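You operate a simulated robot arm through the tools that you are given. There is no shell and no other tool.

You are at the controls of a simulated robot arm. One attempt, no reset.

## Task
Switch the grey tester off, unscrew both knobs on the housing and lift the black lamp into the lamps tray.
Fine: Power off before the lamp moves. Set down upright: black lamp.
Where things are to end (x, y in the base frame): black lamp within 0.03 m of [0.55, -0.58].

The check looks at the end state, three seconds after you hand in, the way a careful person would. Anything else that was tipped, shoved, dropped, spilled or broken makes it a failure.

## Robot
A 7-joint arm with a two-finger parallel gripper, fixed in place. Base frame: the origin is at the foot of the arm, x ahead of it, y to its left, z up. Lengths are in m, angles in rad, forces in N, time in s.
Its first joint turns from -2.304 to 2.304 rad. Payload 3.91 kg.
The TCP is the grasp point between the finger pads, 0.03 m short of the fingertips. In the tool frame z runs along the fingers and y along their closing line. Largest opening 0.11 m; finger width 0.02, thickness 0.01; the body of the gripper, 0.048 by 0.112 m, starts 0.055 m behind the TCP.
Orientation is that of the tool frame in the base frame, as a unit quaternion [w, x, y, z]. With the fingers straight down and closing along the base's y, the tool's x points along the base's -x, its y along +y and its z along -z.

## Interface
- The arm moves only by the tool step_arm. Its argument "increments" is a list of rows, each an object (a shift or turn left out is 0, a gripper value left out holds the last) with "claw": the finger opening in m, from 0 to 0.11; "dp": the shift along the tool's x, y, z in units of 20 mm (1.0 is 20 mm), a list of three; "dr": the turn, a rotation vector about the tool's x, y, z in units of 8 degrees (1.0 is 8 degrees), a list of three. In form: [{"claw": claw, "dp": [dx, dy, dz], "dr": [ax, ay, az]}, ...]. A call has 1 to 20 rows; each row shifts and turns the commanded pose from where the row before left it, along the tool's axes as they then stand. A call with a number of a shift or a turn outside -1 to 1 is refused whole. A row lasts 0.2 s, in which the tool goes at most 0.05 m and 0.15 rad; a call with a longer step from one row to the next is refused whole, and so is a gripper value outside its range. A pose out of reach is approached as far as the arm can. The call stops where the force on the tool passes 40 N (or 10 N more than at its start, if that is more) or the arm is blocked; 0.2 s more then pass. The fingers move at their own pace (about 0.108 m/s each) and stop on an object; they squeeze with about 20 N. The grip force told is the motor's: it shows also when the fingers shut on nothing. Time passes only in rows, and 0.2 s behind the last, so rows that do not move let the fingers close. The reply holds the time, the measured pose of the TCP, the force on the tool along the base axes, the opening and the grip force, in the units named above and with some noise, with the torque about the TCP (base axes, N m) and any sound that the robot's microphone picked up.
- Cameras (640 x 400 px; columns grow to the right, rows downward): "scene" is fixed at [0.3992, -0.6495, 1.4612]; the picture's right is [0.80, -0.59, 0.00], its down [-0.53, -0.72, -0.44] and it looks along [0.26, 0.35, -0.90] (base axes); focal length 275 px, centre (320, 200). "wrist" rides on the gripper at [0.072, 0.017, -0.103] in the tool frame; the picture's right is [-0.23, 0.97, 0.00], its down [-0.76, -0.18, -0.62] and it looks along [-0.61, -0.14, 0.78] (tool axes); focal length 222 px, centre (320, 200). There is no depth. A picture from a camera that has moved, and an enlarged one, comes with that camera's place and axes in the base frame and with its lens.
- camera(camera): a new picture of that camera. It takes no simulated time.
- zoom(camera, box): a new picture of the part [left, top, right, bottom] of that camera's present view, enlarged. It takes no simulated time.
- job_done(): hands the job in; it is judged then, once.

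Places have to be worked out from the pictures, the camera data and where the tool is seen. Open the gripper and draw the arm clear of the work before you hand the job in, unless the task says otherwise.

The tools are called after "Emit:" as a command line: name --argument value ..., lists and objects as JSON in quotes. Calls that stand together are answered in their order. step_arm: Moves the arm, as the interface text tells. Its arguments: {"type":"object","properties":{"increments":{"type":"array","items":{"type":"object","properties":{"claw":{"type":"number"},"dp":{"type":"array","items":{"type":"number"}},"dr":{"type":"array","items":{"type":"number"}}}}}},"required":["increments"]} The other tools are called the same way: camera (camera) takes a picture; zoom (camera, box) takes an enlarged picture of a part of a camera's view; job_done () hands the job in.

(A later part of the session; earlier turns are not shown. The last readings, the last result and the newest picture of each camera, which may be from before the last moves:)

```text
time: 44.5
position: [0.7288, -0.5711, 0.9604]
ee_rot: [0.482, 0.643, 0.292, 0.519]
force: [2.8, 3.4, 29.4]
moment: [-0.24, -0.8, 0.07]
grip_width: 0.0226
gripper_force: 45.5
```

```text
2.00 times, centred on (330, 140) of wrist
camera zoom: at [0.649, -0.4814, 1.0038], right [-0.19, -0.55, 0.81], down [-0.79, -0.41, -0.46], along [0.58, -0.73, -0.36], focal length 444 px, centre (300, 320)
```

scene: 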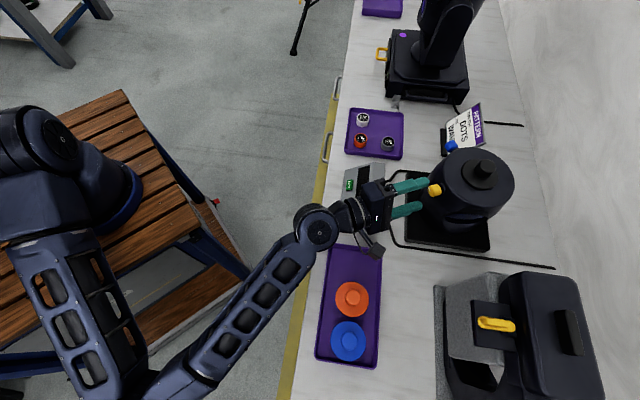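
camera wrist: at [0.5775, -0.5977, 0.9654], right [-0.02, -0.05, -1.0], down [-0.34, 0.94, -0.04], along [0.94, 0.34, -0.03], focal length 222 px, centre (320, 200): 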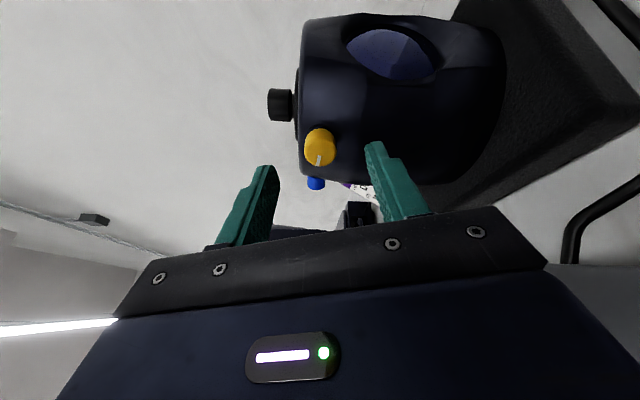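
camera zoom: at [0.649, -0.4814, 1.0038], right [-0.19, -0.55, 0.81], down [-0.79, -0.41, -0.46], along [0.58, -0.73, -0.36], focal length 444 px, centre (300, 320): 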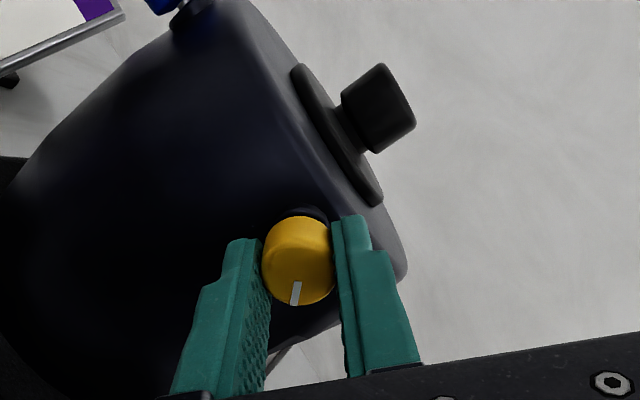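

Total turn is about 220°. I'll relieve the vertical load, turn a little more, then release and back off to regrip.

Emit:
step_arm --increments '[{"dp": [0.05, 0.1, 0]}, {"dr": [0, 0, -0.8]}, {"dr": [0, 0, -0.8]}, {}, {"claw": 0.06}, {}, {}, {"dp": [0, 0, -0.75]}, {"dp": [0, 0, -0.75]}, {}]'

Emit:
zoom --camera "scene" --box '[380, 140, 500, 230]'

Emit:
zoom --camera "wrist" --box '[220, 40, 440, 240]'

```text
time: 46.7
position: [0.699, -0.5605, 0.9627]
ee_rot: [0.534, 0.608, 0.362, 0.462]
force: [0.9, -0.2, 0.3]
moment: [0.04, 0.0, 0.05]
grip_width: 0.0601
gripper_force: 0.1
```

```text
4.44 times, centred on (440, 185) of scene
camera zoom: at [0.3992, -0.6495, 1.4612], right [0.8, -0.59, 0.0], down [-0.53, -0.72, -0.44], along [0.26, 0.35, -0.9], focal length 1220 px, centre (-213, 267)
```

zoom: 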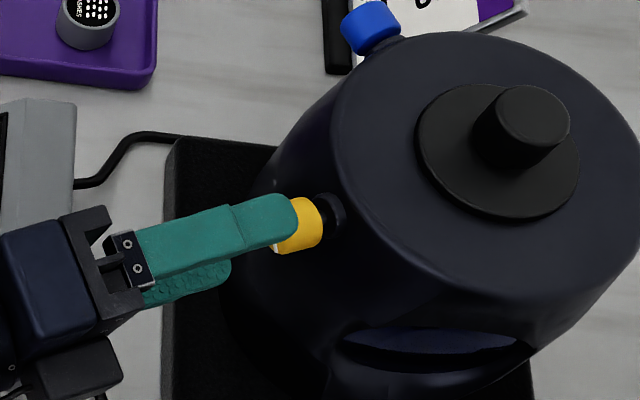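

```text
2.00 times, centred on (330, 140) of wrist
camera zoom: at [0.6232, -0.4645, 0.9912], right [-0.12, -0.37, 0.92], down [-0.82, -0.49, -0.31], along [0.56, -0.79, -0.24], focal length 444 px, centre (300, 320)
```

zoom: 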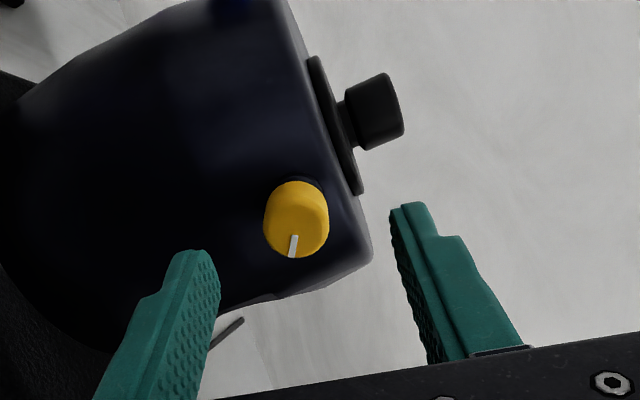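

The knob is a few mm further out. I'll roll clockwise 150° again for another stroke.

Emit:
step_arm --increments '[{"dr": [0, 0, 1]}, {"dr": [0, 0, 1]}, {"dr": [0, 0, 1]}, {"dr": [0, 0, 1]}, {"dr": [0, 0, 1]}, {"dr": [0, 0, 1]}, {"dr": [0, 0, 1]}, {"dr": [0, 0, 1]}, {"dr": [0, 0, 1]}, {"dr": [0, 0, 1]}, {"dr": [0, 0, 1]}, {"dr": [0, 0, 1]}, {"dr": [0, 0, 1]}, {"dr": [0, 0, 1]}, {"dr": [0, 0, 1]}, {"dr": [0, 0, 1]}, {"dr": [0, 0, 1]}, {"dr": [0, 0, 1]}, {}, {}]'

Emit:
zoom --camera "scene" --box '[380, 140, 500, 230]'

Emit:
zoom --camera "wrist" --box '[220, 40, 440, 240]'

```text
time: 50.9
position: [0.6985, -0.5632, 0.961]
ee_rot: [-0.274, 0.531, -0.466, 0.653]
force: [-0.3, -0.4, 0.3]
moment: [-0.01, 0.0, -0.01]
grip_width: 0.0601
gripper_force: 0.2
```

```text
4.44 times, centred on (440, 185) of scene
camera zoom: at [0.3992, -0.6495, 1.4612], right [0.8, -0.59, 0.0], down [-0.53, -0.72, -0.44], along [0.26, 0.35, -0.9], focal length 1220 px, centre (-213, 267)
```

zoom: 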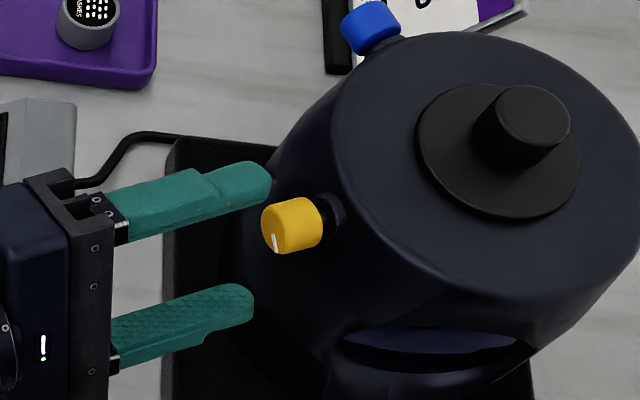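

```text
2.00 times, centred on (330, 140) of wrist
camera zoom: at [0.5787, -0.5989, 0.9771], right [-0.07, -0.21, -0.97], down [-0.35, 0.92, -0.17], along [0.93, 0.33, -0.14], focal length 444 px, centre (300, 320)
```

zoom: 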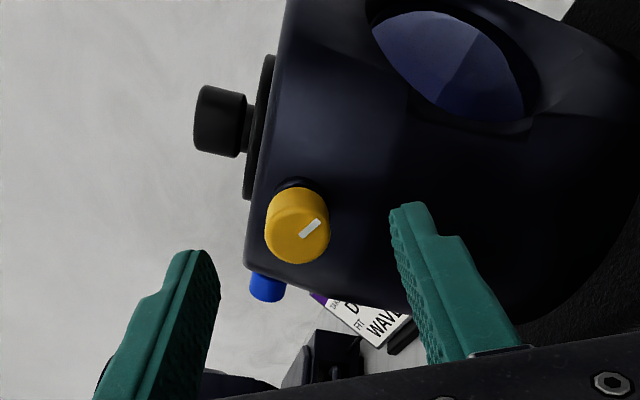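

The roll is done, with the tool about 3 mm right of the axis. I'll correct that, advance and grip.

Emit:
step_arm --increments '[{"dp": [-0.13, -0.1, 0.75]}, {"dp": [0, 0, 0.75]}, {"claw": 0.0}, {}, {}, {}]'

```text
time: 52.3
position: [0.7307, -0.5689, 0.9606]
ee_rot: [-0.273, 0.531, -0.468, 0.651]
force: [-13.0, -6.1, -32.5]
moment: [0.34, 0.77, -0.38]
grip_width: 0.0227
gripper_force: 44.8
```

Emit:
step_arm --increments '[{"dp": [0.02, 0.11, 0]}, {"dr": [0, 0, -0.8]}, {"dr": [0, 0, -0.8]}, {"dr": [0, 0, -0.8]}, {"dr": [0, 0, -0.8]}, {"dr": [0, 0, -0.8]}, {}]'

```text
time: 53.9
position: [0.7282, -0.5689, 0.9599]
ee_rot: [-0.082, 0.64, -0.3, 0.702]
force: [4.1, 5.0, -20.7]
moment: [0.19, 0.52, -0.48]
grip_width: 0.0227
gripper_force: 44.5
```

It's turning smoothly. I'll relieve the vertical load a little and continue.

Emit:
step_arm --increments '[{"dr": [0, 0, -0.8], "dp": [-0.05, 0.05, -0.01]}, {"dr": [0, 0, -0.8]}, {"dr": [0, 0, -0.8]}, {"dr": [0, 0, -0.8]}, {"dr": [0, 0, -0.8]}, {"dr": [0, 0, -0.8]}, {}]'

Emit:
zoom --camera "scene" --box '[380, 140, 500, 230]'

```text
time: 55.5
position: [0.728, -0.5703, 0.959]
ee_rot: [0.154, 0.703, -0.075, 0.691]
force: [-2.3, -4.6, -1.7]
moment: [0.04, -0.11, -0.67]
grip_width: 0.0229
gripper_force: 45.2
```

```text
4.44 times, centred on (440, 185) of scene
camera zoom: at [0.3992, -0.6495, 1.4612], right [0.8, -0.59, 0.0], down [-0.53, -0.72, -0.44], along [0.26, 0.35, -0.9], focal length 1220 px, centre (-213, 267)
```

zoom: 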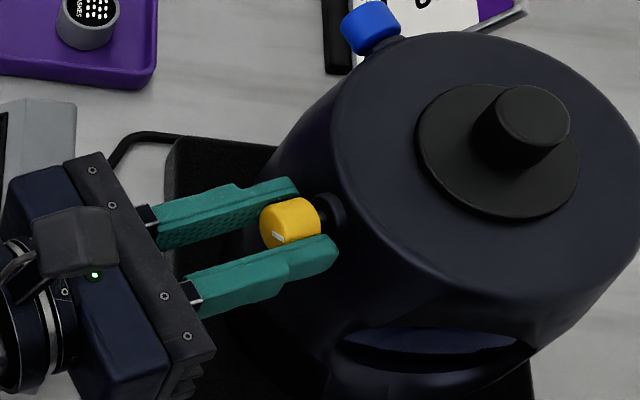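

A threaded stem is now visible behind the cap at about 305° in total. I'll continue this stroke.

Emit:
step_arm --increments '[{"dr": [0, 0, -0.8], "dp": [0, 0, -0.01]}, {"dr": [0, 0, -0.8]}, {"dr": [0, 0, -0.8], "dp": [0, 0, -0.01]}, {"dr": [0, 0, -0.8]}, {"dr": [0, 0, -0.8], "dp": [0, 0, -0.01]}, {"dr": [0, 0, -0.8]}, {}]'

```text
time: 57.1
position: [0.7272, -0.5716, 0.9591]
ee_rot: [0.372, 0.687, 0.161, 0.602]
force: [-16.0, -17.7, 15.1]
moment: [-0.19, -0.63, -0.68]
grip_width: 0.0227
gripper_force: 45.1
```

Emit:
step_arm --increments '[{"dr": [0, 0, -0.8], "dp": [0, 0.1, -0.02]}, {"dr": [0, 0, -0.8]}, {"dr": [0, 0, -0.8]}, {"dr": [0, 0, -0.8]}, {"dr": [0, 0, -0.8], "dp": [0, 0.05, -0.01]}, {}]'

Emit:
zoom --camera "scene" --box '[380, 140, 500, 230]'

Emit:
zoom --camera "wrist" --box '[220, 40, 440, 240]'

```text
time: 58.5
position: [0.7265, -0.571, 0.9609]
ee_rot: [0.523, 0.617, 0.345, 0.476]
force: [7.5, -4.0, 3.1]
moment: [0.26, -0.4, -0.06]
grip_width: 0.0219
gripper_force: 44.9
```

```text
4.44 times, centred on (440, 185) of scene
camera zoom: at [0.3992, -0.6495, 1.4612], right [0.8, -0.59, 0.0], down [-0.53, -0.72, -0.44], along [0.26, 0.35, -0.9], focal length 1220 px, centre (-213, 267)
```

zoom: 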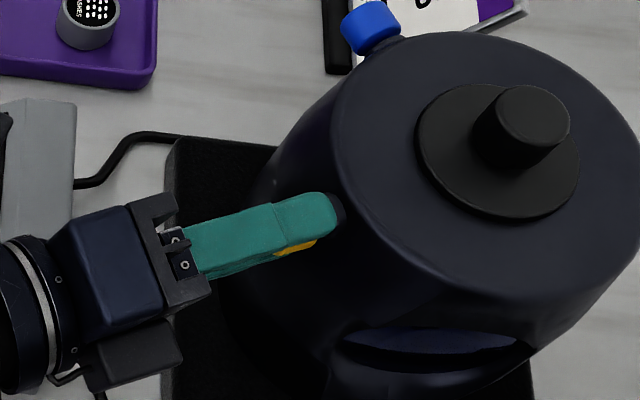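

```text
2.00 times, centred on (330, 140) of wrist
camera zoom: at [0.6506, -0.4748, 0.994], right [-0.14, -0.42, 0.9], down [-0.81, -0.47, -0.35], along [0.57, -0.78, -0.28], focal length 444 px, centre (300, 320)
```

zoom: 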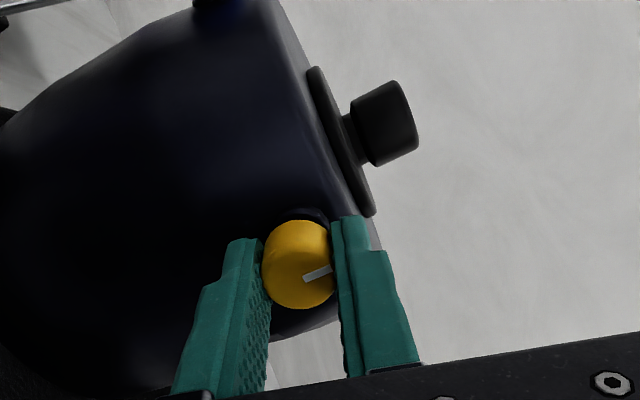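

The mark may have slipped in the fingers near the end, which could mean a stop was reached. I'll turn slightly more and compare the mark.

Emit:
step_arm --increments '[{"dr": [0, 0, -0.8]}, {"dr": [0, 0, -0.8]}, {}]'

Emit:
zoom --camera "wrist" --box '[220, 40, 440, 240]'

```text
time: 59.3
position: [0.7264, -0.5699, 0.9613]
ee_rot: [0.573, 0.575, 0.412, 0.415]
force: [4.4, 1.6, -0.6]
moment: [0.25, -0.09, -0.01]
grip_width: 0.0228
gripper_force: 44.6
```

```text
2.00 times, centred on (330, 140) of wrist
camera zoom: at [0.6523, -0.4698, 0.9784], right [-0.07, -0.22, 0.97], down [-0.83, -0.52, -0.18], along [0.55, -0.82, -0.14], focal length 444 px, centre (300, 320)
```

zoom: 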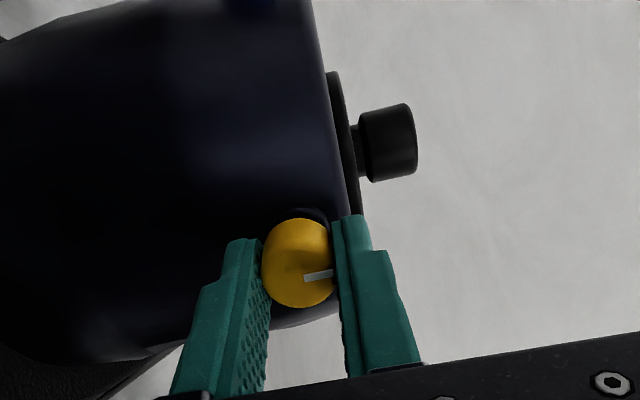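

The mark now points up again and the fingers slip over the cap, so the yellow knob seems to have stopped after one full turn. I'll release and inspect.

Emit:
step_arm --increments '[{"claw": 0.06}, {}, {}, {"dp": [0, 0, -0.75]}, {"dp": [0, 0, -0.75]}, {"dp": [0, 0, -0.75]}, {"dp": [0, 0, -0.75]}, {}]'

Emit:
zoom --camera "scene" --box '[380, 140, 500, 230]'

Emit:
zoom --camera "wrist" --box '[220, 40, 440, 240]'

Emit:
camera --camera "scene"

```text
time: 61.1
position: [0.6685, -0.5531, 0.9601]
ee_rot: [0.573, 0.575, 0.411, 0.415]
force: [-0.2, -0.4, 0.8]
moment: [0.0, 0.0, 0.03]
grip_width: 0.0602
gripper_force: 0.1
```

```text
4.44 times, centred on (440, 185) of scene
camera zoom: at [0.3992, -0.6495, 1.4612], right [0.8, -0.59, 0.0], down [-0.53, -0.72, -0.44], along [0.26, 0.35, -0.9], focal length 1220 px, centre (-213, 267)
```

zoom: 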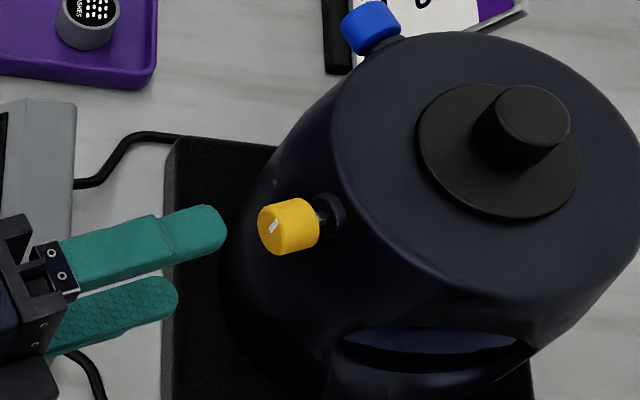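

```text
2.00 times, centred on (330, 140) of wrist
camera zoom: at [0.5941, -0.4521, 0.9786], right [-0.07, -0.22, 0.97], down [-0.83, -0.52, -0.18], along [0.55, -0.82, -0.14], focal length 444 px, centre (300, 320)
```

zoom: 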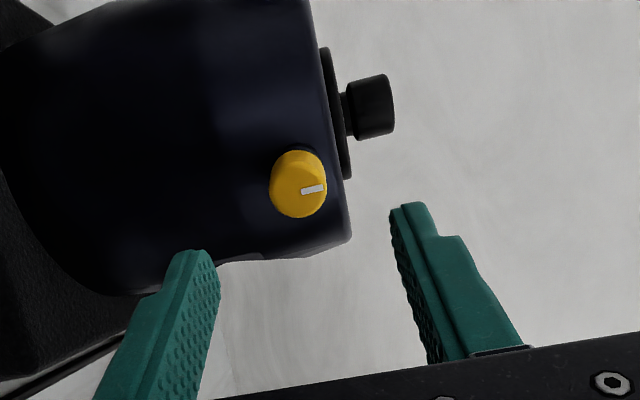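

```text
taken
```

scene: 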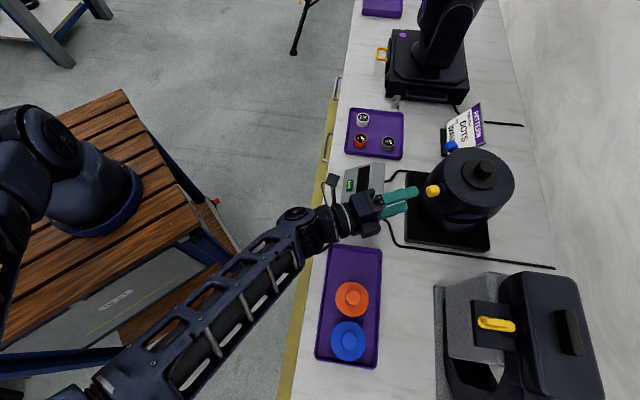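

The yellow mark is back at its original angle with the stem exposed: one full turn, out against its stop. I'll retreat and raise the arm before reorienting for the blue knob.

Emit:
step_arm --increments '[{"dp": [0, 0.5, -1]}, {"dp": [0, 1, -1]}, {"dp": [0, 1, -1]}, {"dp": [0, 1, -1]}, {"dp": [0.5, 1, -0.5]}, {"dp": [1, 1, 0]}, {"dp": [1, 1, 0]}, {"dp": [1, 1, 0]}, {"dp": [1, 1, 0]}, {"dp": [1, 1, 0]}, {}]'

Emit:
camera --camera "scene"

```text
time: 63.5
position: [0.6214, -0.4205, 1.1515]
ee_rot: [0.573, 0.575, 0.412, 0.415]
force: [-0.2, -0.3, 0.1]
moment: [-0.02, -0.02, 0.02]
grip_width: 0.0599
gripper_force: 0.0
```

```text
taken
```

scene: 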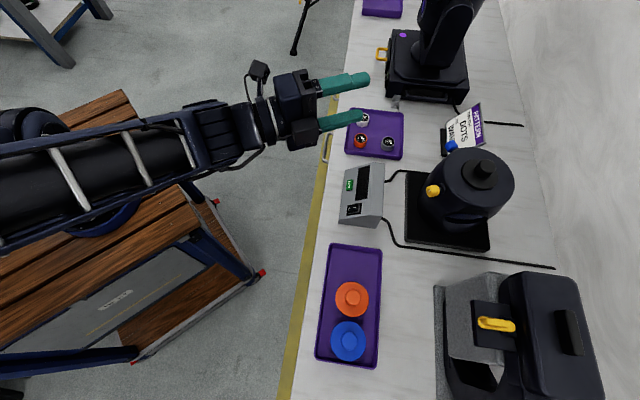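

The elbow has come back up. I'll shift forward and left at height, then yaw 90° so the tool points along the blue knob's axis.

Emit:
step_arm --increments '[{"dp": [0.92, 0, 0.74]}, {"dp": [0.92, 0, 0.74]}, {"dp": [0.92, 0, 0.74]}, {"dp": [0.92, 0, 0.74]}, {"dp": [0.92, 0, 0.74]}, {"dp": [0.92, 0, 0.74]}, {"dp": [0.92, 0, 0.74]}, {"dr": [0, -1, 0]}, {"dr": [0, -1, 0]}, {"dr": [0, -1, 0]}, {"dr": [0, -1, 0]}, {"dr": [0, -1, 0]}, {"dr": [0, -1, 0]}, {}]'

Emit:
camera --camera "scene"

Emit:
camera --camera "wrist"

```text
time: 66.5
position: [0.7585, -0.332, 1.1534]
ee_rot: [0.691, 0.694, 0.142, 0.145]
force: [-0.4, -0.4, -0.9]
moment: [0.0, -0.02, -0.02]
grip_width: 0.0597
gripper_force: 0.0
```

```text
taken
```

scene: 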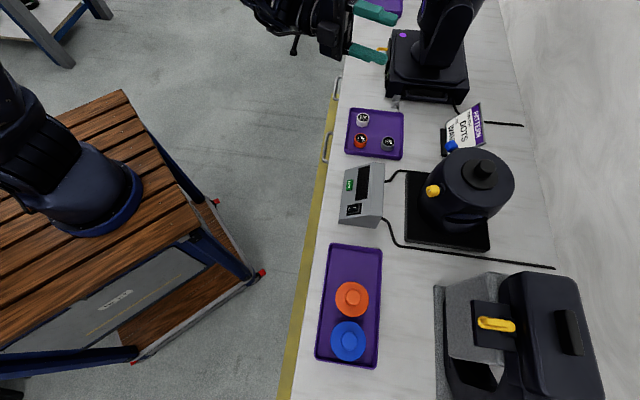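

```text
taken
camera wrist: at [0.7839, -0.2084, 1.1707], right [-0.21, -0.1, 0.97], down [-0.95, 0.27, -0.18], along [-0.25, -0.96, -0.15], focal length 222 px, centre (320, 200)
```

wrist: 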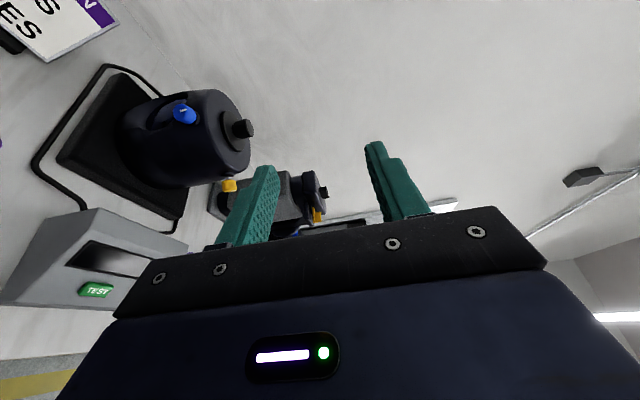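

The tool is at azimuth -67°. I'll continue the yaw to -108° and see whether the arm can hold that.

Emit:
step_arm --increments '[{"dr": [0, -0.87, 0]}, {"dr": [0, -0.87, 0]}, {"dr": [0, -0.87, 0]}, {"dr": [0, -0.87, 0]}, {"dr": [0, -0.87, 0]}, {"dr": [0, -0.87, 0]}, {}]'

Emit:
camera --camera "wrist"

Emit:
camera --camera "scene"

```text
time: 68.1
position: [0.7576, -0.3319, 1.1527]
ee_rot: [0.695, 0.701, -0.112, -0.112]
force: [0.0, -0.6, 0.2]
moment: [0.02, 0.03, -0.03]
grip_width: 0.06
gripper_force: 0.1
```

```text
taken
camera wrist: at [0.8592, -0.2565, 1.1705], right [-0.22, 0.07, 0.97], down [-0.53, 0.83, -0.17], along [-0.82, -0.55, -0.15], focal length 222 px, centre (320, 200)
```

wrist: 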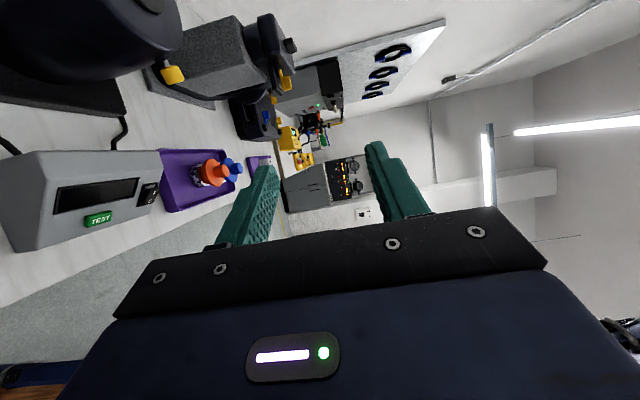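

```text
taken
```

scene: 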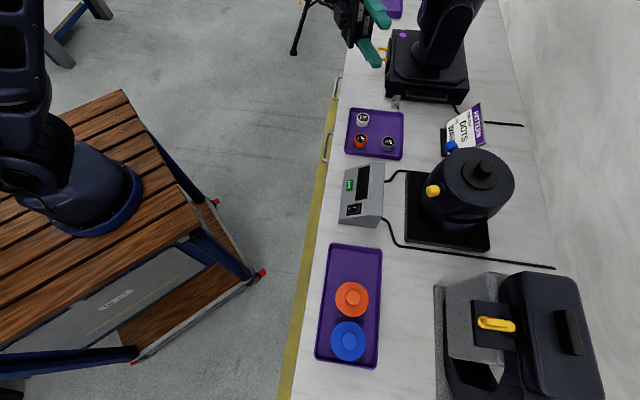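

The tool now points along (-0.31, -0.95, 0). I'll roll 90° to bring the camera on top, then extend out over the pre-grasp position.

Emit:
step_arm --increments '[{"dr": [0, 0, 1]}, {"dr": [0, 0, 1]}, {"dr": [0, 0, 1]}, {"dr": [0, 0, 1]}, {"dr": [0, 0, 1]}, {"dr": [0, 0, 1]}, {"dr": [0, 0, 1]}, {"dr": [0, 0, 1]}, {"dr": [0, 0, 1]}, {"dr": [0, 0, 1]}, {"dr": [0, 0, 1]}, {"dr": [0, 0, 0.25]}, {}]'

Emit:
camera --camera "wrist"

Emit:
camera --camera "scene"

```text
time: 70.9
position: [0.7588, -0.3302, 1.1528]
ee_rot: [-0.571, -0.415, 0.575, -0.413]
force: [0.4, 0.2, 0.4]
moment: [0.01, -0.02, -0.02]
grip_width: 0.0599
gripper_force: 0.1
```

```text
taken
camera wrist: at [0.7746, -0.2282, 1.2255], right [-0.92, 0.31, -0.23], down [0.37, 0.54, -0.76], along [-0.11, -0.78, -0.61], focal length 222 px, centre (320, 200)
```

wrist: 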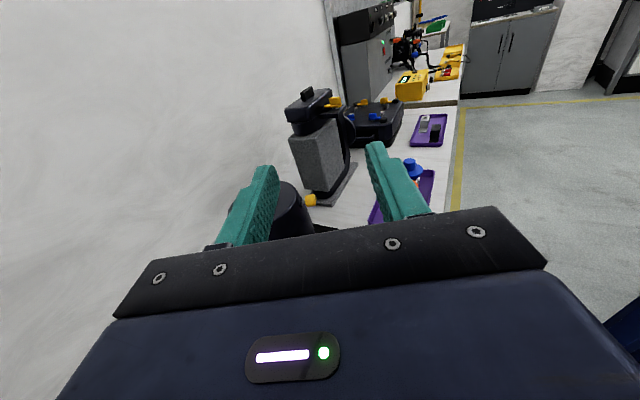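

```text
taken
```

scene: 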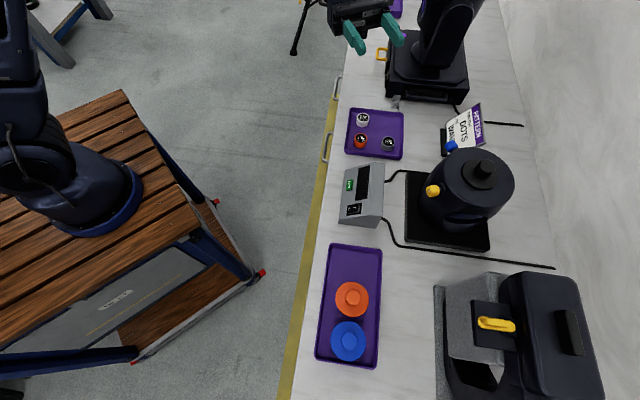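

The camera is on top again. I'll move outward over the blue pre-grasp and down to z≈1.05.

Emit:
step_arm --increments '[{"dp": [-0.64, -0.97, 0.3]}, {"dp": [-0.64, -0.97, 0.3]}, {"dp": [-0.64, -0.97, 0.3]}, {"dp": [-0.64, -0.97, 0.3]}, {"dp": [-0.64, -0.97, 0.3]}, {"dp": [-0.64, -0.97, 0.3]}, {"dp": [-0.64, -0.97, 0.3]}, {"dp": [-0.64, -0.97, 0.3]}, {}]'

Emit:
camera --camera "wrist"

Emit:
camera --camera "scene"

```text
time: 72.9
position: [0.8912, -0.4238, 1.0493]
ee_rot: [-0.571, -0.416, 0.575, -0.414]
force: [-0.2, 0.1, -0.6]
moment: [0.0, 0.02, -0.01]
grip_width: 0.0598
gripper_force: 0.1
```

```text
taken
camera wrist: at [0.9069, -0.3208, 1.1232], right [-0.92, 0.31, -0.23], down [0.37, 0.54, -0.76], along [-0.11, -0.78, -0.61], focal length 222 px, centre (320, 200)
```

wrist: 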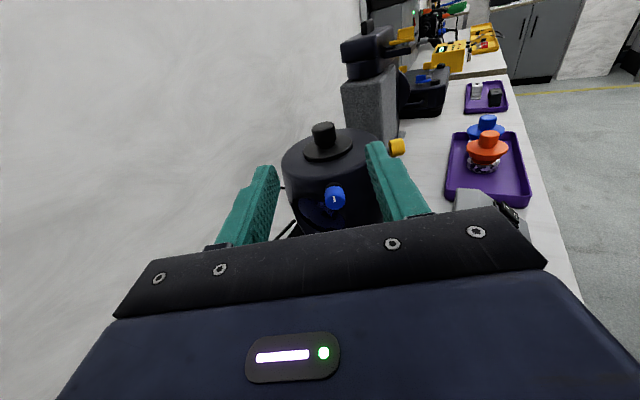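

```text
taken
```

scene: 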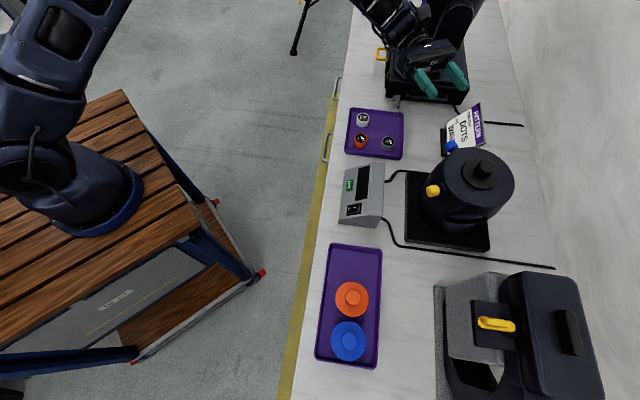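

The arm reached it, with the blue knob straight ahead. I'll roll a further 80° clockwise so the first unscrewing stroke is long.

Emit:
step_arm --increments '[{"dr": [0, 0, 1]}, {"dr": [0, 0, 1]}, {"dr": [0, 0, 1]}, {"dr": [0, 0, 1]}, {"dr": [0, 0, 1]}, {"dr": [0, 0, 1]}, {"dr": [0, 0, 1]}, {"dr": [0, 0, 1]}, {"dr": [0, 0, 1]}, {"dr": [0, 0, 1]}, {}]'

Emit:
camera --camera "scene"

Emit:
camera --camera "wrist"

```text
time: 75.3
position: [0.8915, -0.4242, 1.0521]
ee_rot: [-0.222, -0.002, 0.71, -0.668]
force: [-0.1, 0.7, 0.5]
moment: [-0.01, 0.0, 0.01]
grip_width: 0.0598
gripper_force: 0.0
out of reach, approached as far as the arm can: row 10
```

```text
taken
```

scene: 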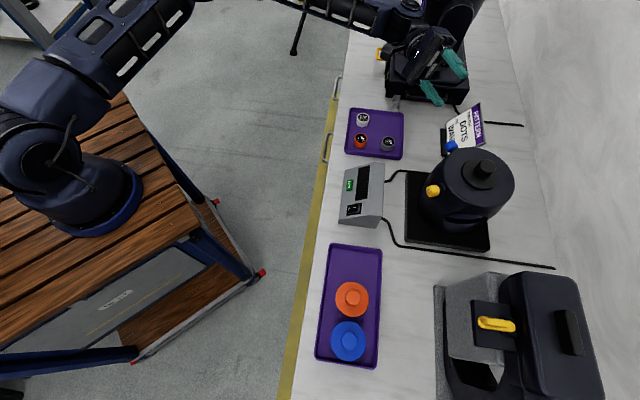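

```text
taken
camera wrist: at [0.8546, -0.3039, 1.0604], right [-0.09, 0.04, -1.0], down [0.93, 0.35, -0.07], along [0.34, -0.94, -0.06], focal length 222 px, centre (320, 200)
```

wrist: 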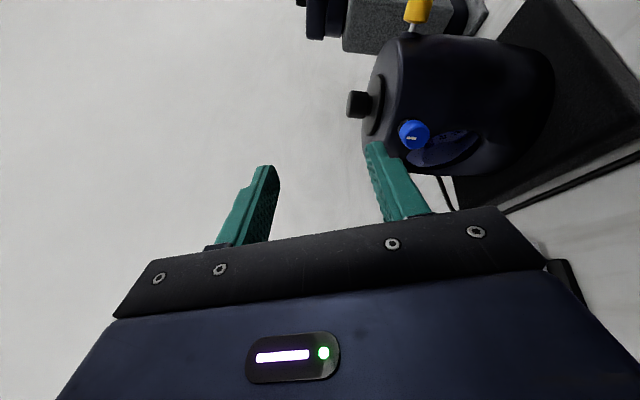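

The roll limit is just about here. I'll descend to the knob's height, at pre-grasp on its axis.

Emit:
step_arm --increments '[{"dp": [-0.295, 0.84, 0.314]}, {"dp": [-0.295, 0.84, 0.314]}, {"dp": [-0.295, 0.84, 0.314]}, {"dp": [-0.295, 0.84, 0.314]}, {"dp": [-0.295, 0.84, 0.314]}, {}]'

Emit:
camera --camera "scene"

Emit:
camera --camera "wrist"

```text
time: 76.7
position: [0.901, -0.4634, 1.0268]
ee_rot: [-0.23, -0.009, 0.711, -0.664]
force: [0.1, 0.5, 0.4]
moment: [0.0, 0.0, 0.0]
grip_width: 0.06
gripper_force: 0.0
out of reach, approached as far as the arm can: row 1, 2, 3, 4, 5
```

```text
taken
```

scene: 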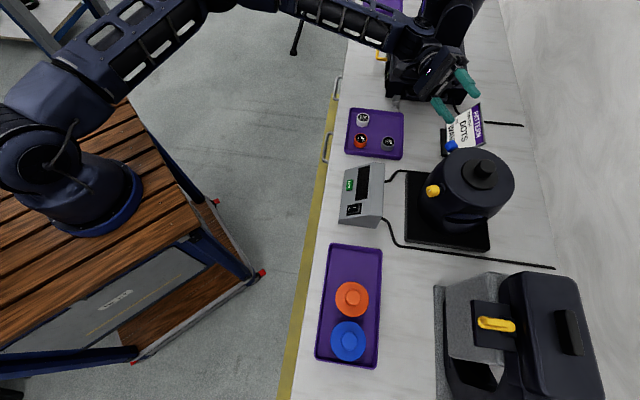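

```text
taken
camera wrist: at [0.865, -0.342, 1.0366], right [-0.11, 0.05, -0.99], down [0.93, 0.35, -0.09], along [0.34, -0.94, -0.08], focal length 222 px, centre (320, 200)
```

wrist: 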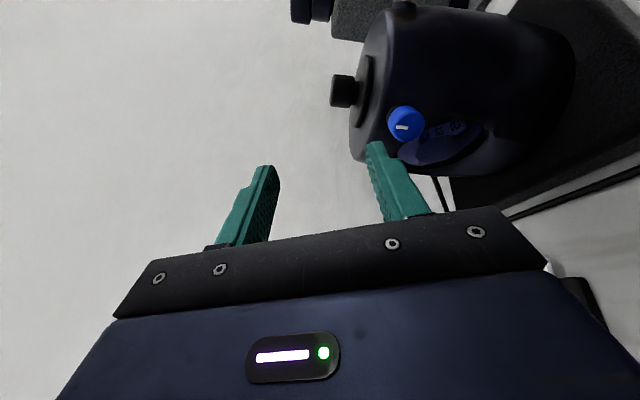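

This roll is too close to the limit to descend. I'll roll back 30° and see where the tool settles.

Emit:
step_arm --increments '[{"dr": [0, 0, -0.8]}, {"dr": [0, 0, -0.8]}, {"dr": [0, 0, -0.8]}, {"dr": [0, 0, -0.8]}, {"dr": [0, 0, -0.8]}, {}]'

```text
time: 78.1
position: [0.9041, -0.4608, 1.028]
ee_rot: [-0.399, -0.198, 0.682, -0.58]
force: [1.0, 0.2, -0.3]
moment: [0.01, 0.01, -0.03]
grip_width: 0.0597
gripper_force: 0.0
```

Emit:
step_arm --increments '[{"dp": [-0.46, 0.735, 0]}, {"dp": [-0.46, 0.735, 0]}, {"dp": [-0.46, 0.735, 0]}, {"dp": [-0.46, 0.735, 0]}, {}]'

Emit:
camera --camera "scene"

Emit:
camera --camera "wrist"

```text
time: 79.3
position: [0.8808, -0.4535, 0.9631]
ee_rot: [-0.398, -0.198, 0.682, -0.581]
force: [-0.4, -0.6, 1.0]
moment: [0.02, 0.0, 0.01]
grip_width: 0.0601
gripper_force: 0.1
```

```text
taken
```

scene: 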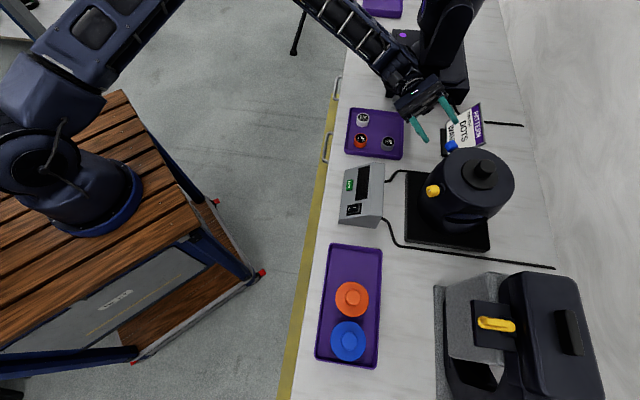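

```text
taken
camera wrist: at [0.858, -0.3382, 1.0086], right [-0.58, 0.2, -0.79], down [0.79, 0.4, -0.47], along [0.23, -0.89, -0.39], focal length 222 px, centre (320, 200)
```

wrist: 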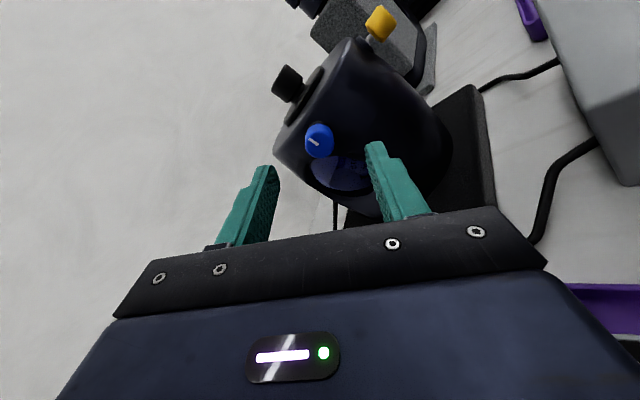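

The blue knob is centred just as the yellow one was. I'll advance 5.2 cm and close.

Emit:
step_arm --increments '[{"dp": [0, 0, 0.86]}, {"dp": [0, 0, 0.86]}, {"dp": [0, 0, 0.86]}, {"claw": 0.0}, {}, {}, {}]'

Emit:
zoom --camera "wrist" --box '[220, 40, 440, 240]'

Emit:
zoom --camera "scene" --box '[380, 90, 520, 230]'

```text
time: 80.8
position: [0.8646, -0.5042, 0.9635]
ee_rot: [-0.397, -0.198, 0.681, -0.582]
force: [5.1, -6.1, -0.7]
moment: [-0.44, 0.1, 0.45]
grip_width: 0.0222
gripper_force: 45.2
stopped in row 7: the force on the tool passed its limit at 41 N (the readings are from after the stop); the commanded pose is now the measured one
```

```text
2.00 times, centred on (330, 140) of wrist
camera zoom: at [0.8415, -0.388, 1.0088], right [-0.58, 0.19, -0.79], down [0.79, 0.4, -0.47], along [0.23, -0.89, -0.38], focal length 444 px, centre (300, 320)
```

zoom: 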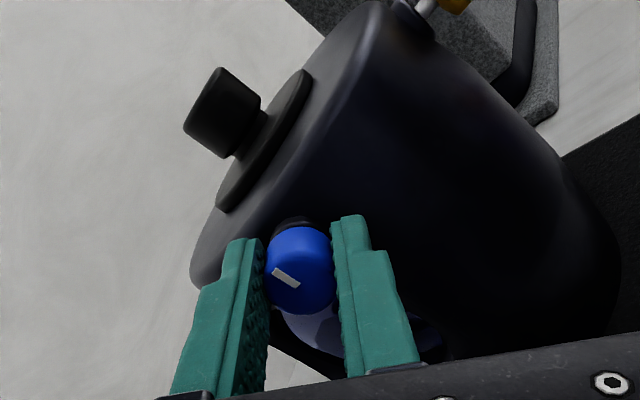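

```text
2.86 times, centred on (450, 160) of scene
camera zoom: at [0.3992, -0.6495, 1.4612], right [0.8, -0.59, 0.0], down [-0.53, -0.72, -0.44], along [0.26, 0.35, -0.9], focal length 785 px, centre (-51, 314)
```

zoom: 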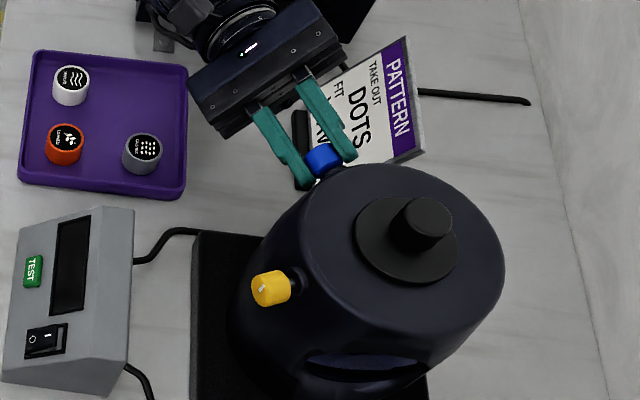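

The blue knob is gripped at 22.2 mm with low residual force. I'm starting to turn it counter-clockwise.

Emit:
step_arm --increments '[{"dr": [0, 0, -0.6]}, {"dr": [0, 0, -0.8]}, {"dr": [0, 0, -0.8]}, {"dr": [0, 0, -0.8]}, {"dr": [0, 0, -0.8]}, {}]'

Emit:
zoom --camera "wrist" --box '[220, 40, 440, 240]'

```text
time: 82.2
position: [0.8656, -0.503, 0.9642]
ee_rot: [-0.535, -0.371, 0.605, -0.458]
force: [31.6, -14.0, 6.7]
moment: [0.08, -0.14, 1.21]
grip_width: 0.0225
gripper_force: 44.4
```

```text
2.00 times, centred on (330, 140) of wrist
camera zoom: at [0.8718, -0.3976, 1.0331], right [-0.88, 0.29, -0.38], down [0.48, 0.51, -0.72], along [-0.02, -0.81, -0.58], focal length 444 px, centre (300, 320)
```

zoom: 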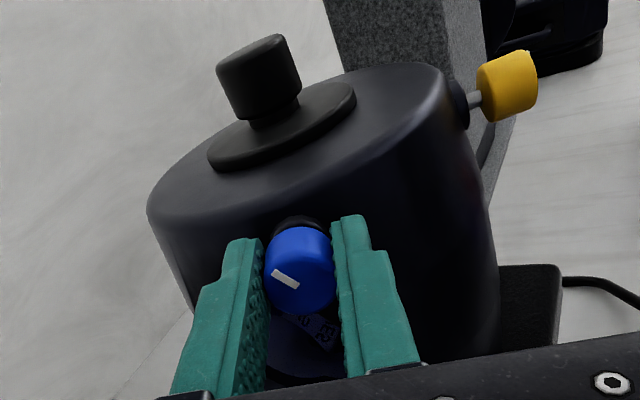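

The blue knob turns with the grip. There is a 34 N leftward side load, so I'll shift left 4 mm to relieve it.

Emit:
step_arm --increments '[{"dp": [-0.02, -0.1, 0]}, {"dp": [-0.01, -0.08, 0]}, {}]'

```text
time: 83.0
position: [0.8662, -0.5039, 0.9628]
ee_rot: [-0.538, -0.369, 0.606, -0.456]
force: [-24.7, 9.8, 6.0]
moment: [-0.78, 0.26, -0.02]
grip_width: 0.0223
gripper_force: 45.0
```

Emit:
step_arm --increments '[{"dp": [0.01, 0.07, 0]}, {"dr": [0, 0, -0.8]}, {"dr": [0, 0, -0.8]}, {"dr": [0, 0, -0.8]}, {}]'

```text
time: 84.2
position: [0.8667, -0.5042, 0.9635]
ee_rot: [0.604, 0.465, -0.536, 0.362]
force: [-6.6, 4.0, 3.1]
moment: [0.37, -0.09, 0.38]
grip_width: 0.0221
gripper_force: 45.2
```

The forces are small again, so I'll continue the stroke.

Emit:
step_arm --increments '[{"dr": [0, 0, -0.8]}, {"dr": [0, 0, -0.8]}, {"dr": [0, 0, -0.8]}, {"dr": [0, 0, -0.8]}, {}]'

Emit:
zoom --camera "wrist" --box '[220, 40, 440, 240]'

Emit:
zoom --camera "scene" --box '[380, 90, 520, 230]'

```text
time: 85.4
position: [0.8677, -0.504, 0.9626]
ee_rot: [0.669, 0.573, -0.418, 0.22]
force: [34.0, -11.6, 10.4]
moment: [0.06, -0.08, 0.85]
grip_width: 0.0221
gripper_force: 45.7
```

```text
2.00 times, centred on (330, 140) of wrist
camera zoom: at [0.9273, -0.415, 1.0322], right [-0.88, 0.28, 0.38], down [-0.09, 0.69, -0.72], along [-0.47, -0.67, -0.58], focal length 444 px, centre (300, 320)
```

zoom: 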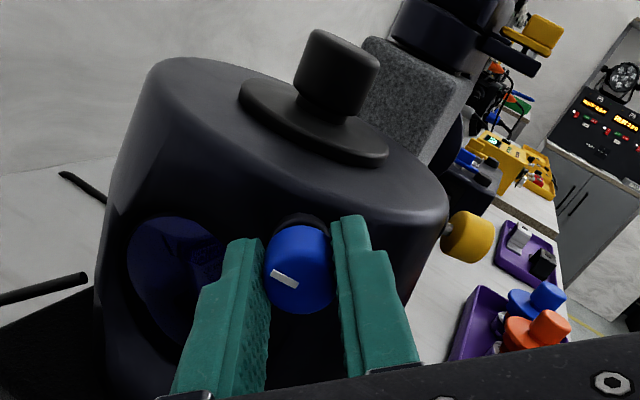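

```text
2.86 times, centred on (450, 160) of scene
camera zoom: at [0.3992, -0.6495, 1.4612], right [0.8, -0.59, 0.0], down [-0.53, -0.72, -0.44], along [0.26, 0.35, -0.9], focal length 785 px, centre (-51, 314)
```

zoom: 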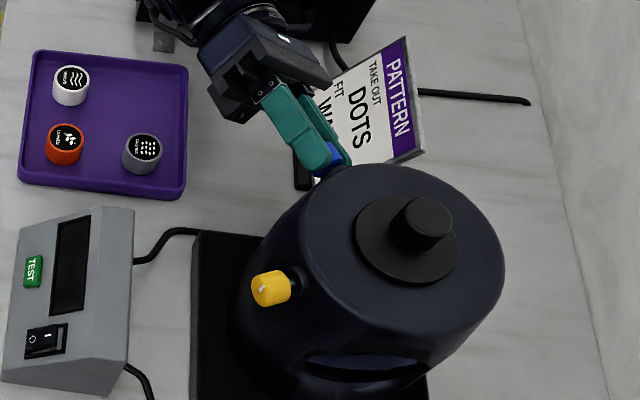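

Emit:
step_arm --increments '[{"dp": [0.06, -0.08, 0]}, {"dr": [0, 0, -0.8]}, {"dr": [0, 0, -0.8]}, {"dr": [0, 0, -0.8]}, {}]'

```text
time: 86.6
position: [0.8678, -0.5035, 0.9618]
ee_rot: [0.697, 0.634, -0.318, 0.103]
force: [-6.9, 16.4, -7.0]
moment: [0.4, -0.14, -0.25]
grip_width: 0.0223
gripper_force: 44.9
```

Good so far. I'll turn three more rows, then look.

Emit:
step_arm --increments '[{"dr": [0, 0, -0.8], "dp": [0, 0, -0.01]}, {"dr": [0, 0, -0.8]}, {"dr": [0, 0, -0.8]}, {}]'

Emit:
zoom --camera "wrist" --box '[220, 40, 440, 240]'

Emit:
zoom --camera "scene" --box '[380, 90, 520, 230]'

```text
time: 87.6
position: [0.869, -0.5038, 0.962]
ee_rot: [0.704, 0.679, -0.207, -0.015]
force: [-20.2, 14.2, -22.5]
moment: [0.37, -0.17, -0.61]
grip_width: 0.0219
gripper_force: 45.0
```

```text
2.00 times, centred on (330, 140) of wrist
camera zoom: at [0.9632, -0.4268, 0.9985], right [-0.46, 0.14, 0.88], down [-0.46, 0.81, -0.37], along [-0.76, -0.57, -0.31], focal length 444 px, centre (300, 320)
```

zoom: 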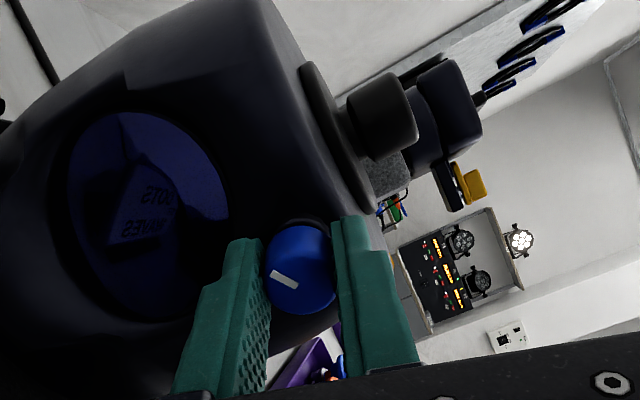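

```text
2.86 times, centred on (450, 160) of scene
camera zoom: at [0.3992, -0.6495, 1.4612], right [0.8, -0.59, 0.0], down [-0.53, -0.72, -0.44], along [0.26, 0.35, -0.9], focal length 785 px, centre (-51, 314)
```

zoom: 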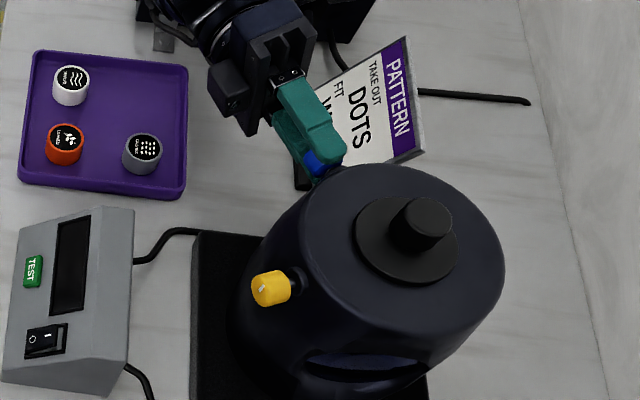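

The blue knob has turned about 105-110°. I'll release, back off 3 cm and roll back for the next stroke.

Emit:
step_arm --increments '[{"claw": 0.06}, {}, {}, {"dp": [0, 0, -0.75]}, {"dp": [0, 0, -0.75]}, {"dr": [0, 0, 1]}, {"dr": [0, 0, 1]}, {"dr": [0, 0, 1]}, {"dr": [0, 0, 1]}, {"dr": [0, 0, 1]}, {"dr": [0, 0, 1]}, {"dr": [0, 0, 1]}, {"dr": [0, 0, 1]}, {"dr": [0, 0, 1]}, {"dr": [0, 0, 1]}, {"dr": [0, 0, 1]}, {"dr": [0, 0, 1]}, {"dr": [0, 0, 1]}, {"dr": [0, 0, 1]}, {}]'

Emit:
zoom --camera "wrist" --box '[220, 40, 440, 240]'

Emit:
camera --camera "scene"

```text
time: 91.8
position: [0.8778, -0.4763, 0.9645]
ee_rot: [-0.404, -0.207, 0.679, -0.577]
force: [-0.1, 0.2, 0.2]
moment: [0.02, -0.01, 0.03]
grip_width: 0.0602
gripper_force: 0.1
```

```text
2.00 times, centred on (330, 140) of wrist
camera zoom: at [0.8556, -0.3603, 1.0119], right [-0.59, 0.2, -0.78], down [0.77, 0.41, -0.49], along [0.22, -0.89, -0.4], focal length 444 px, centre (300, 320)
```

zoom: 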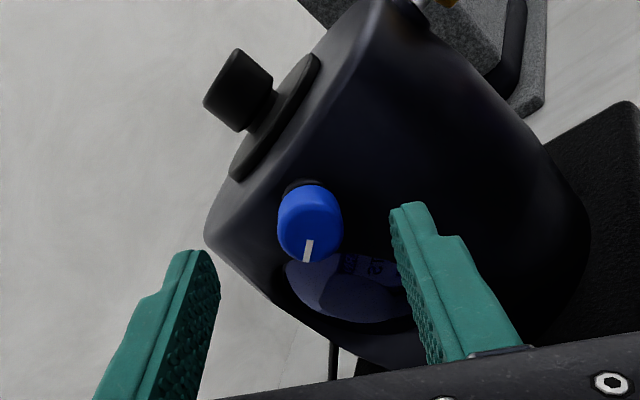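

```text
taken
```

scene: 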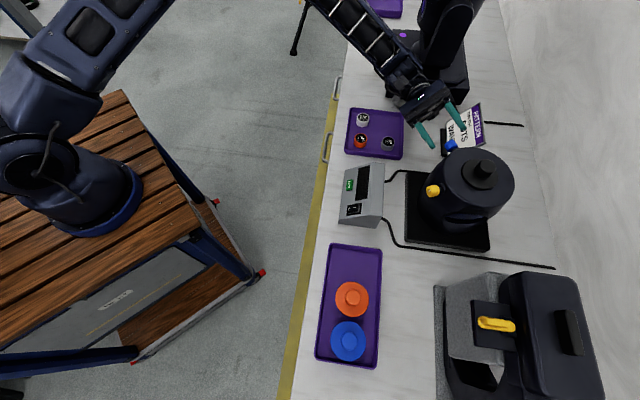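

Emit:
step_arm --increments '[{"dp": [-0.03, 0.05, 0.7]}, {"dp": [0, 0, 0.7]}, {"claw": 0.0}, {}, {}, {}]'

```text
time: 92.9
position: [0.8676, -0.5023, 0.9603]
ee_rot: [-0.408, -0.207, 0.679, -0.575]
force: [-8.1, 5.3, 1.0]
moment: [-0.19, 0.07, 0.46]
grip_width: 0.0229
gripper_force: 45.1
stopped in row 5: the force on the tool passed its limit at 42 N (the readings are from after the stop); the commanded pose is now the measured one
```

The grip is re-established with low residual force. I'll turn counter-clockwise again.

Emit:
step_arm --increments '[{}, {"dr": [0, 0, -0.8]}, {"dr": [0, 0, -0.8]}, {"dr": [0, 0, -0.8]}, {"dr": [0, 0, -0.8]}, {}]'

Emit:
zoom --camera "wrist" --box '[220, 40, 440, 240]'

```text
time: 94.3
position: [0.8681, -0.5022, 0.96]
ee_rot: [-0.525, -0.353, 0.616, -0.469]
force: [-21.5, 13.2, -7.7]
moment: [0.34, -0.14, 0.24]
grip_width: 0.0226
gripper_force: 44.7
```

```text
2.00 times, centred on (330, 140) of wrist
camera zoom: at [0.8704, -0.3951, 1.0294], right [-0.86, 0.29, -0.43], down [0.51, 0.49, -0.7], along [0.01, -0.82, -0.57], focal length 444 px, centre (300, 320)
```

zoom: 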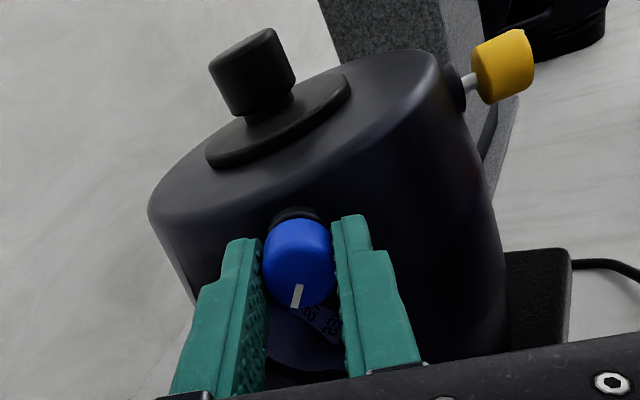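

The load is 24 N to the right, so I'll shift right 1.5 mm and continue.

Emit:
step_arm --increments '[{"dp": [0, 0.07, -0.01]}, {"dr": [0, 0, -0.8]}, {"dr": [0, 0, -0.8]}, {"dr": [0, 0, -0.8]}, {"dr": [0, 0, -0.8]}, {}]'

```text
time: 95.7
position: [0.8659, -0.5012, 0.9611]
ee_rot: [0.615, 0.481, -0.522, 0.344]
force: [2.6, -0.8, 6.2]
moment: [0.09, -0.01, 0.63]
grip_width: 0.0225
gripper_force: 45.2
```

Emit:
step_arm --increments '[{"dr": [0, 0, -0.8]}, {"dr": [0, 0, -0.8], "dp": [0, 0, -0.01]}, {"dr": [0, 0, -0.8]}, {"dr": [0, 0, -0.8]}, {}]'

```text
time: 96.9
position: [0.8678, -0.5004, 0.9616]
ee_rot: [0.676, 0.585, -0.403, 0.198]
force: [21.6, 0.2, 12.9]
moment: [0.12, -0.04, 0.52]
grip_width: 0.0225
gripper_force: 44.7
```

Emit:
step_arm --increments '[{"dp": [0.05, -0.045, -0.01]}, {"dr": [0, 0, -0.8]}, {"dr": [0, 0, -0.8]}, {"dr": [0, 0, -0.8]}, {}]'

Emit:
zoom --camera "wrist" --box '[220, 40, 440, 240]'

```text
time: 98.1
position: [0.8665, -0.5012, 0.9602]
ee_rot: [0.699, 0.644, -0.3, 0.081]
force: [-16.3, 24.5, 3.8]
moment: [0.24, -0.09, -0.59]
grip_width: 0.0227
gripper_force: 44.8
```

```text
2.00 times, centred on (330, 140) of wrist
camera zoom: at [0.9504, -0.4209, 1.0143], right [-0.67, 0.22, 0.71], down [-0.33, 0.77, -0.55], along [-0.67, -0.6, -0.45], focal length 444 px, centre (300, 320)
```

zoom: 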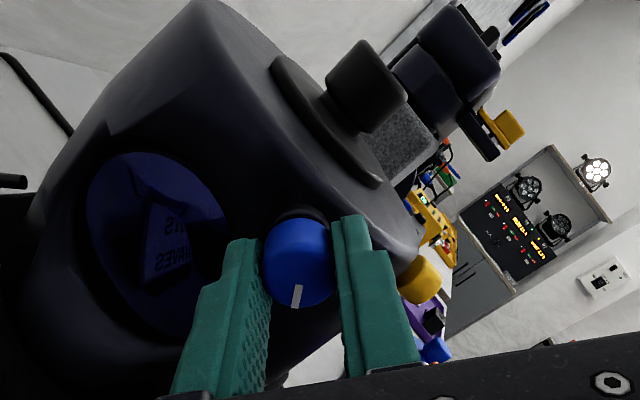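

Emit:
step_arm --increments '[{"dp": [-0.045, 0.03, -0.02]}, {"dr": [0, 0, -0.8]}, {"dr": [0, 0, -0.8]}, {"dr": [0, 0, -0.8]}, {"dr": [0, 0, -0.8]}, {}]'

Emit:
zoom --camera "wrist" --box '[220, 40, 440, 240]'

```text
time: 99.5
position: [0.8674, -0.5014, 0.9605]
ee_rot: [0.7, 0.694, -0.15, -0.075]
force: [2.1, 4.5, 7.3]
moment: [-0.23, 0.09, -0.07]
grip_width: 0.0223
gripper_force: 45.0
```

```text
2.00 times, centred on (330, 140) of wrist
camera zoom: at [0.9671, -0.4254, 0.9865], right [-0.32, 0.1, 0.94], down [-0.5, 0.83, -0.25], along [-0.8, -0.56, -0.21], focal length 444 px, centre (300, 320)
```

zoom: 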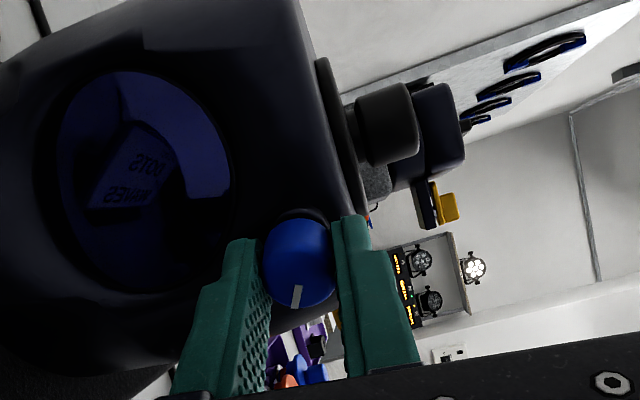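

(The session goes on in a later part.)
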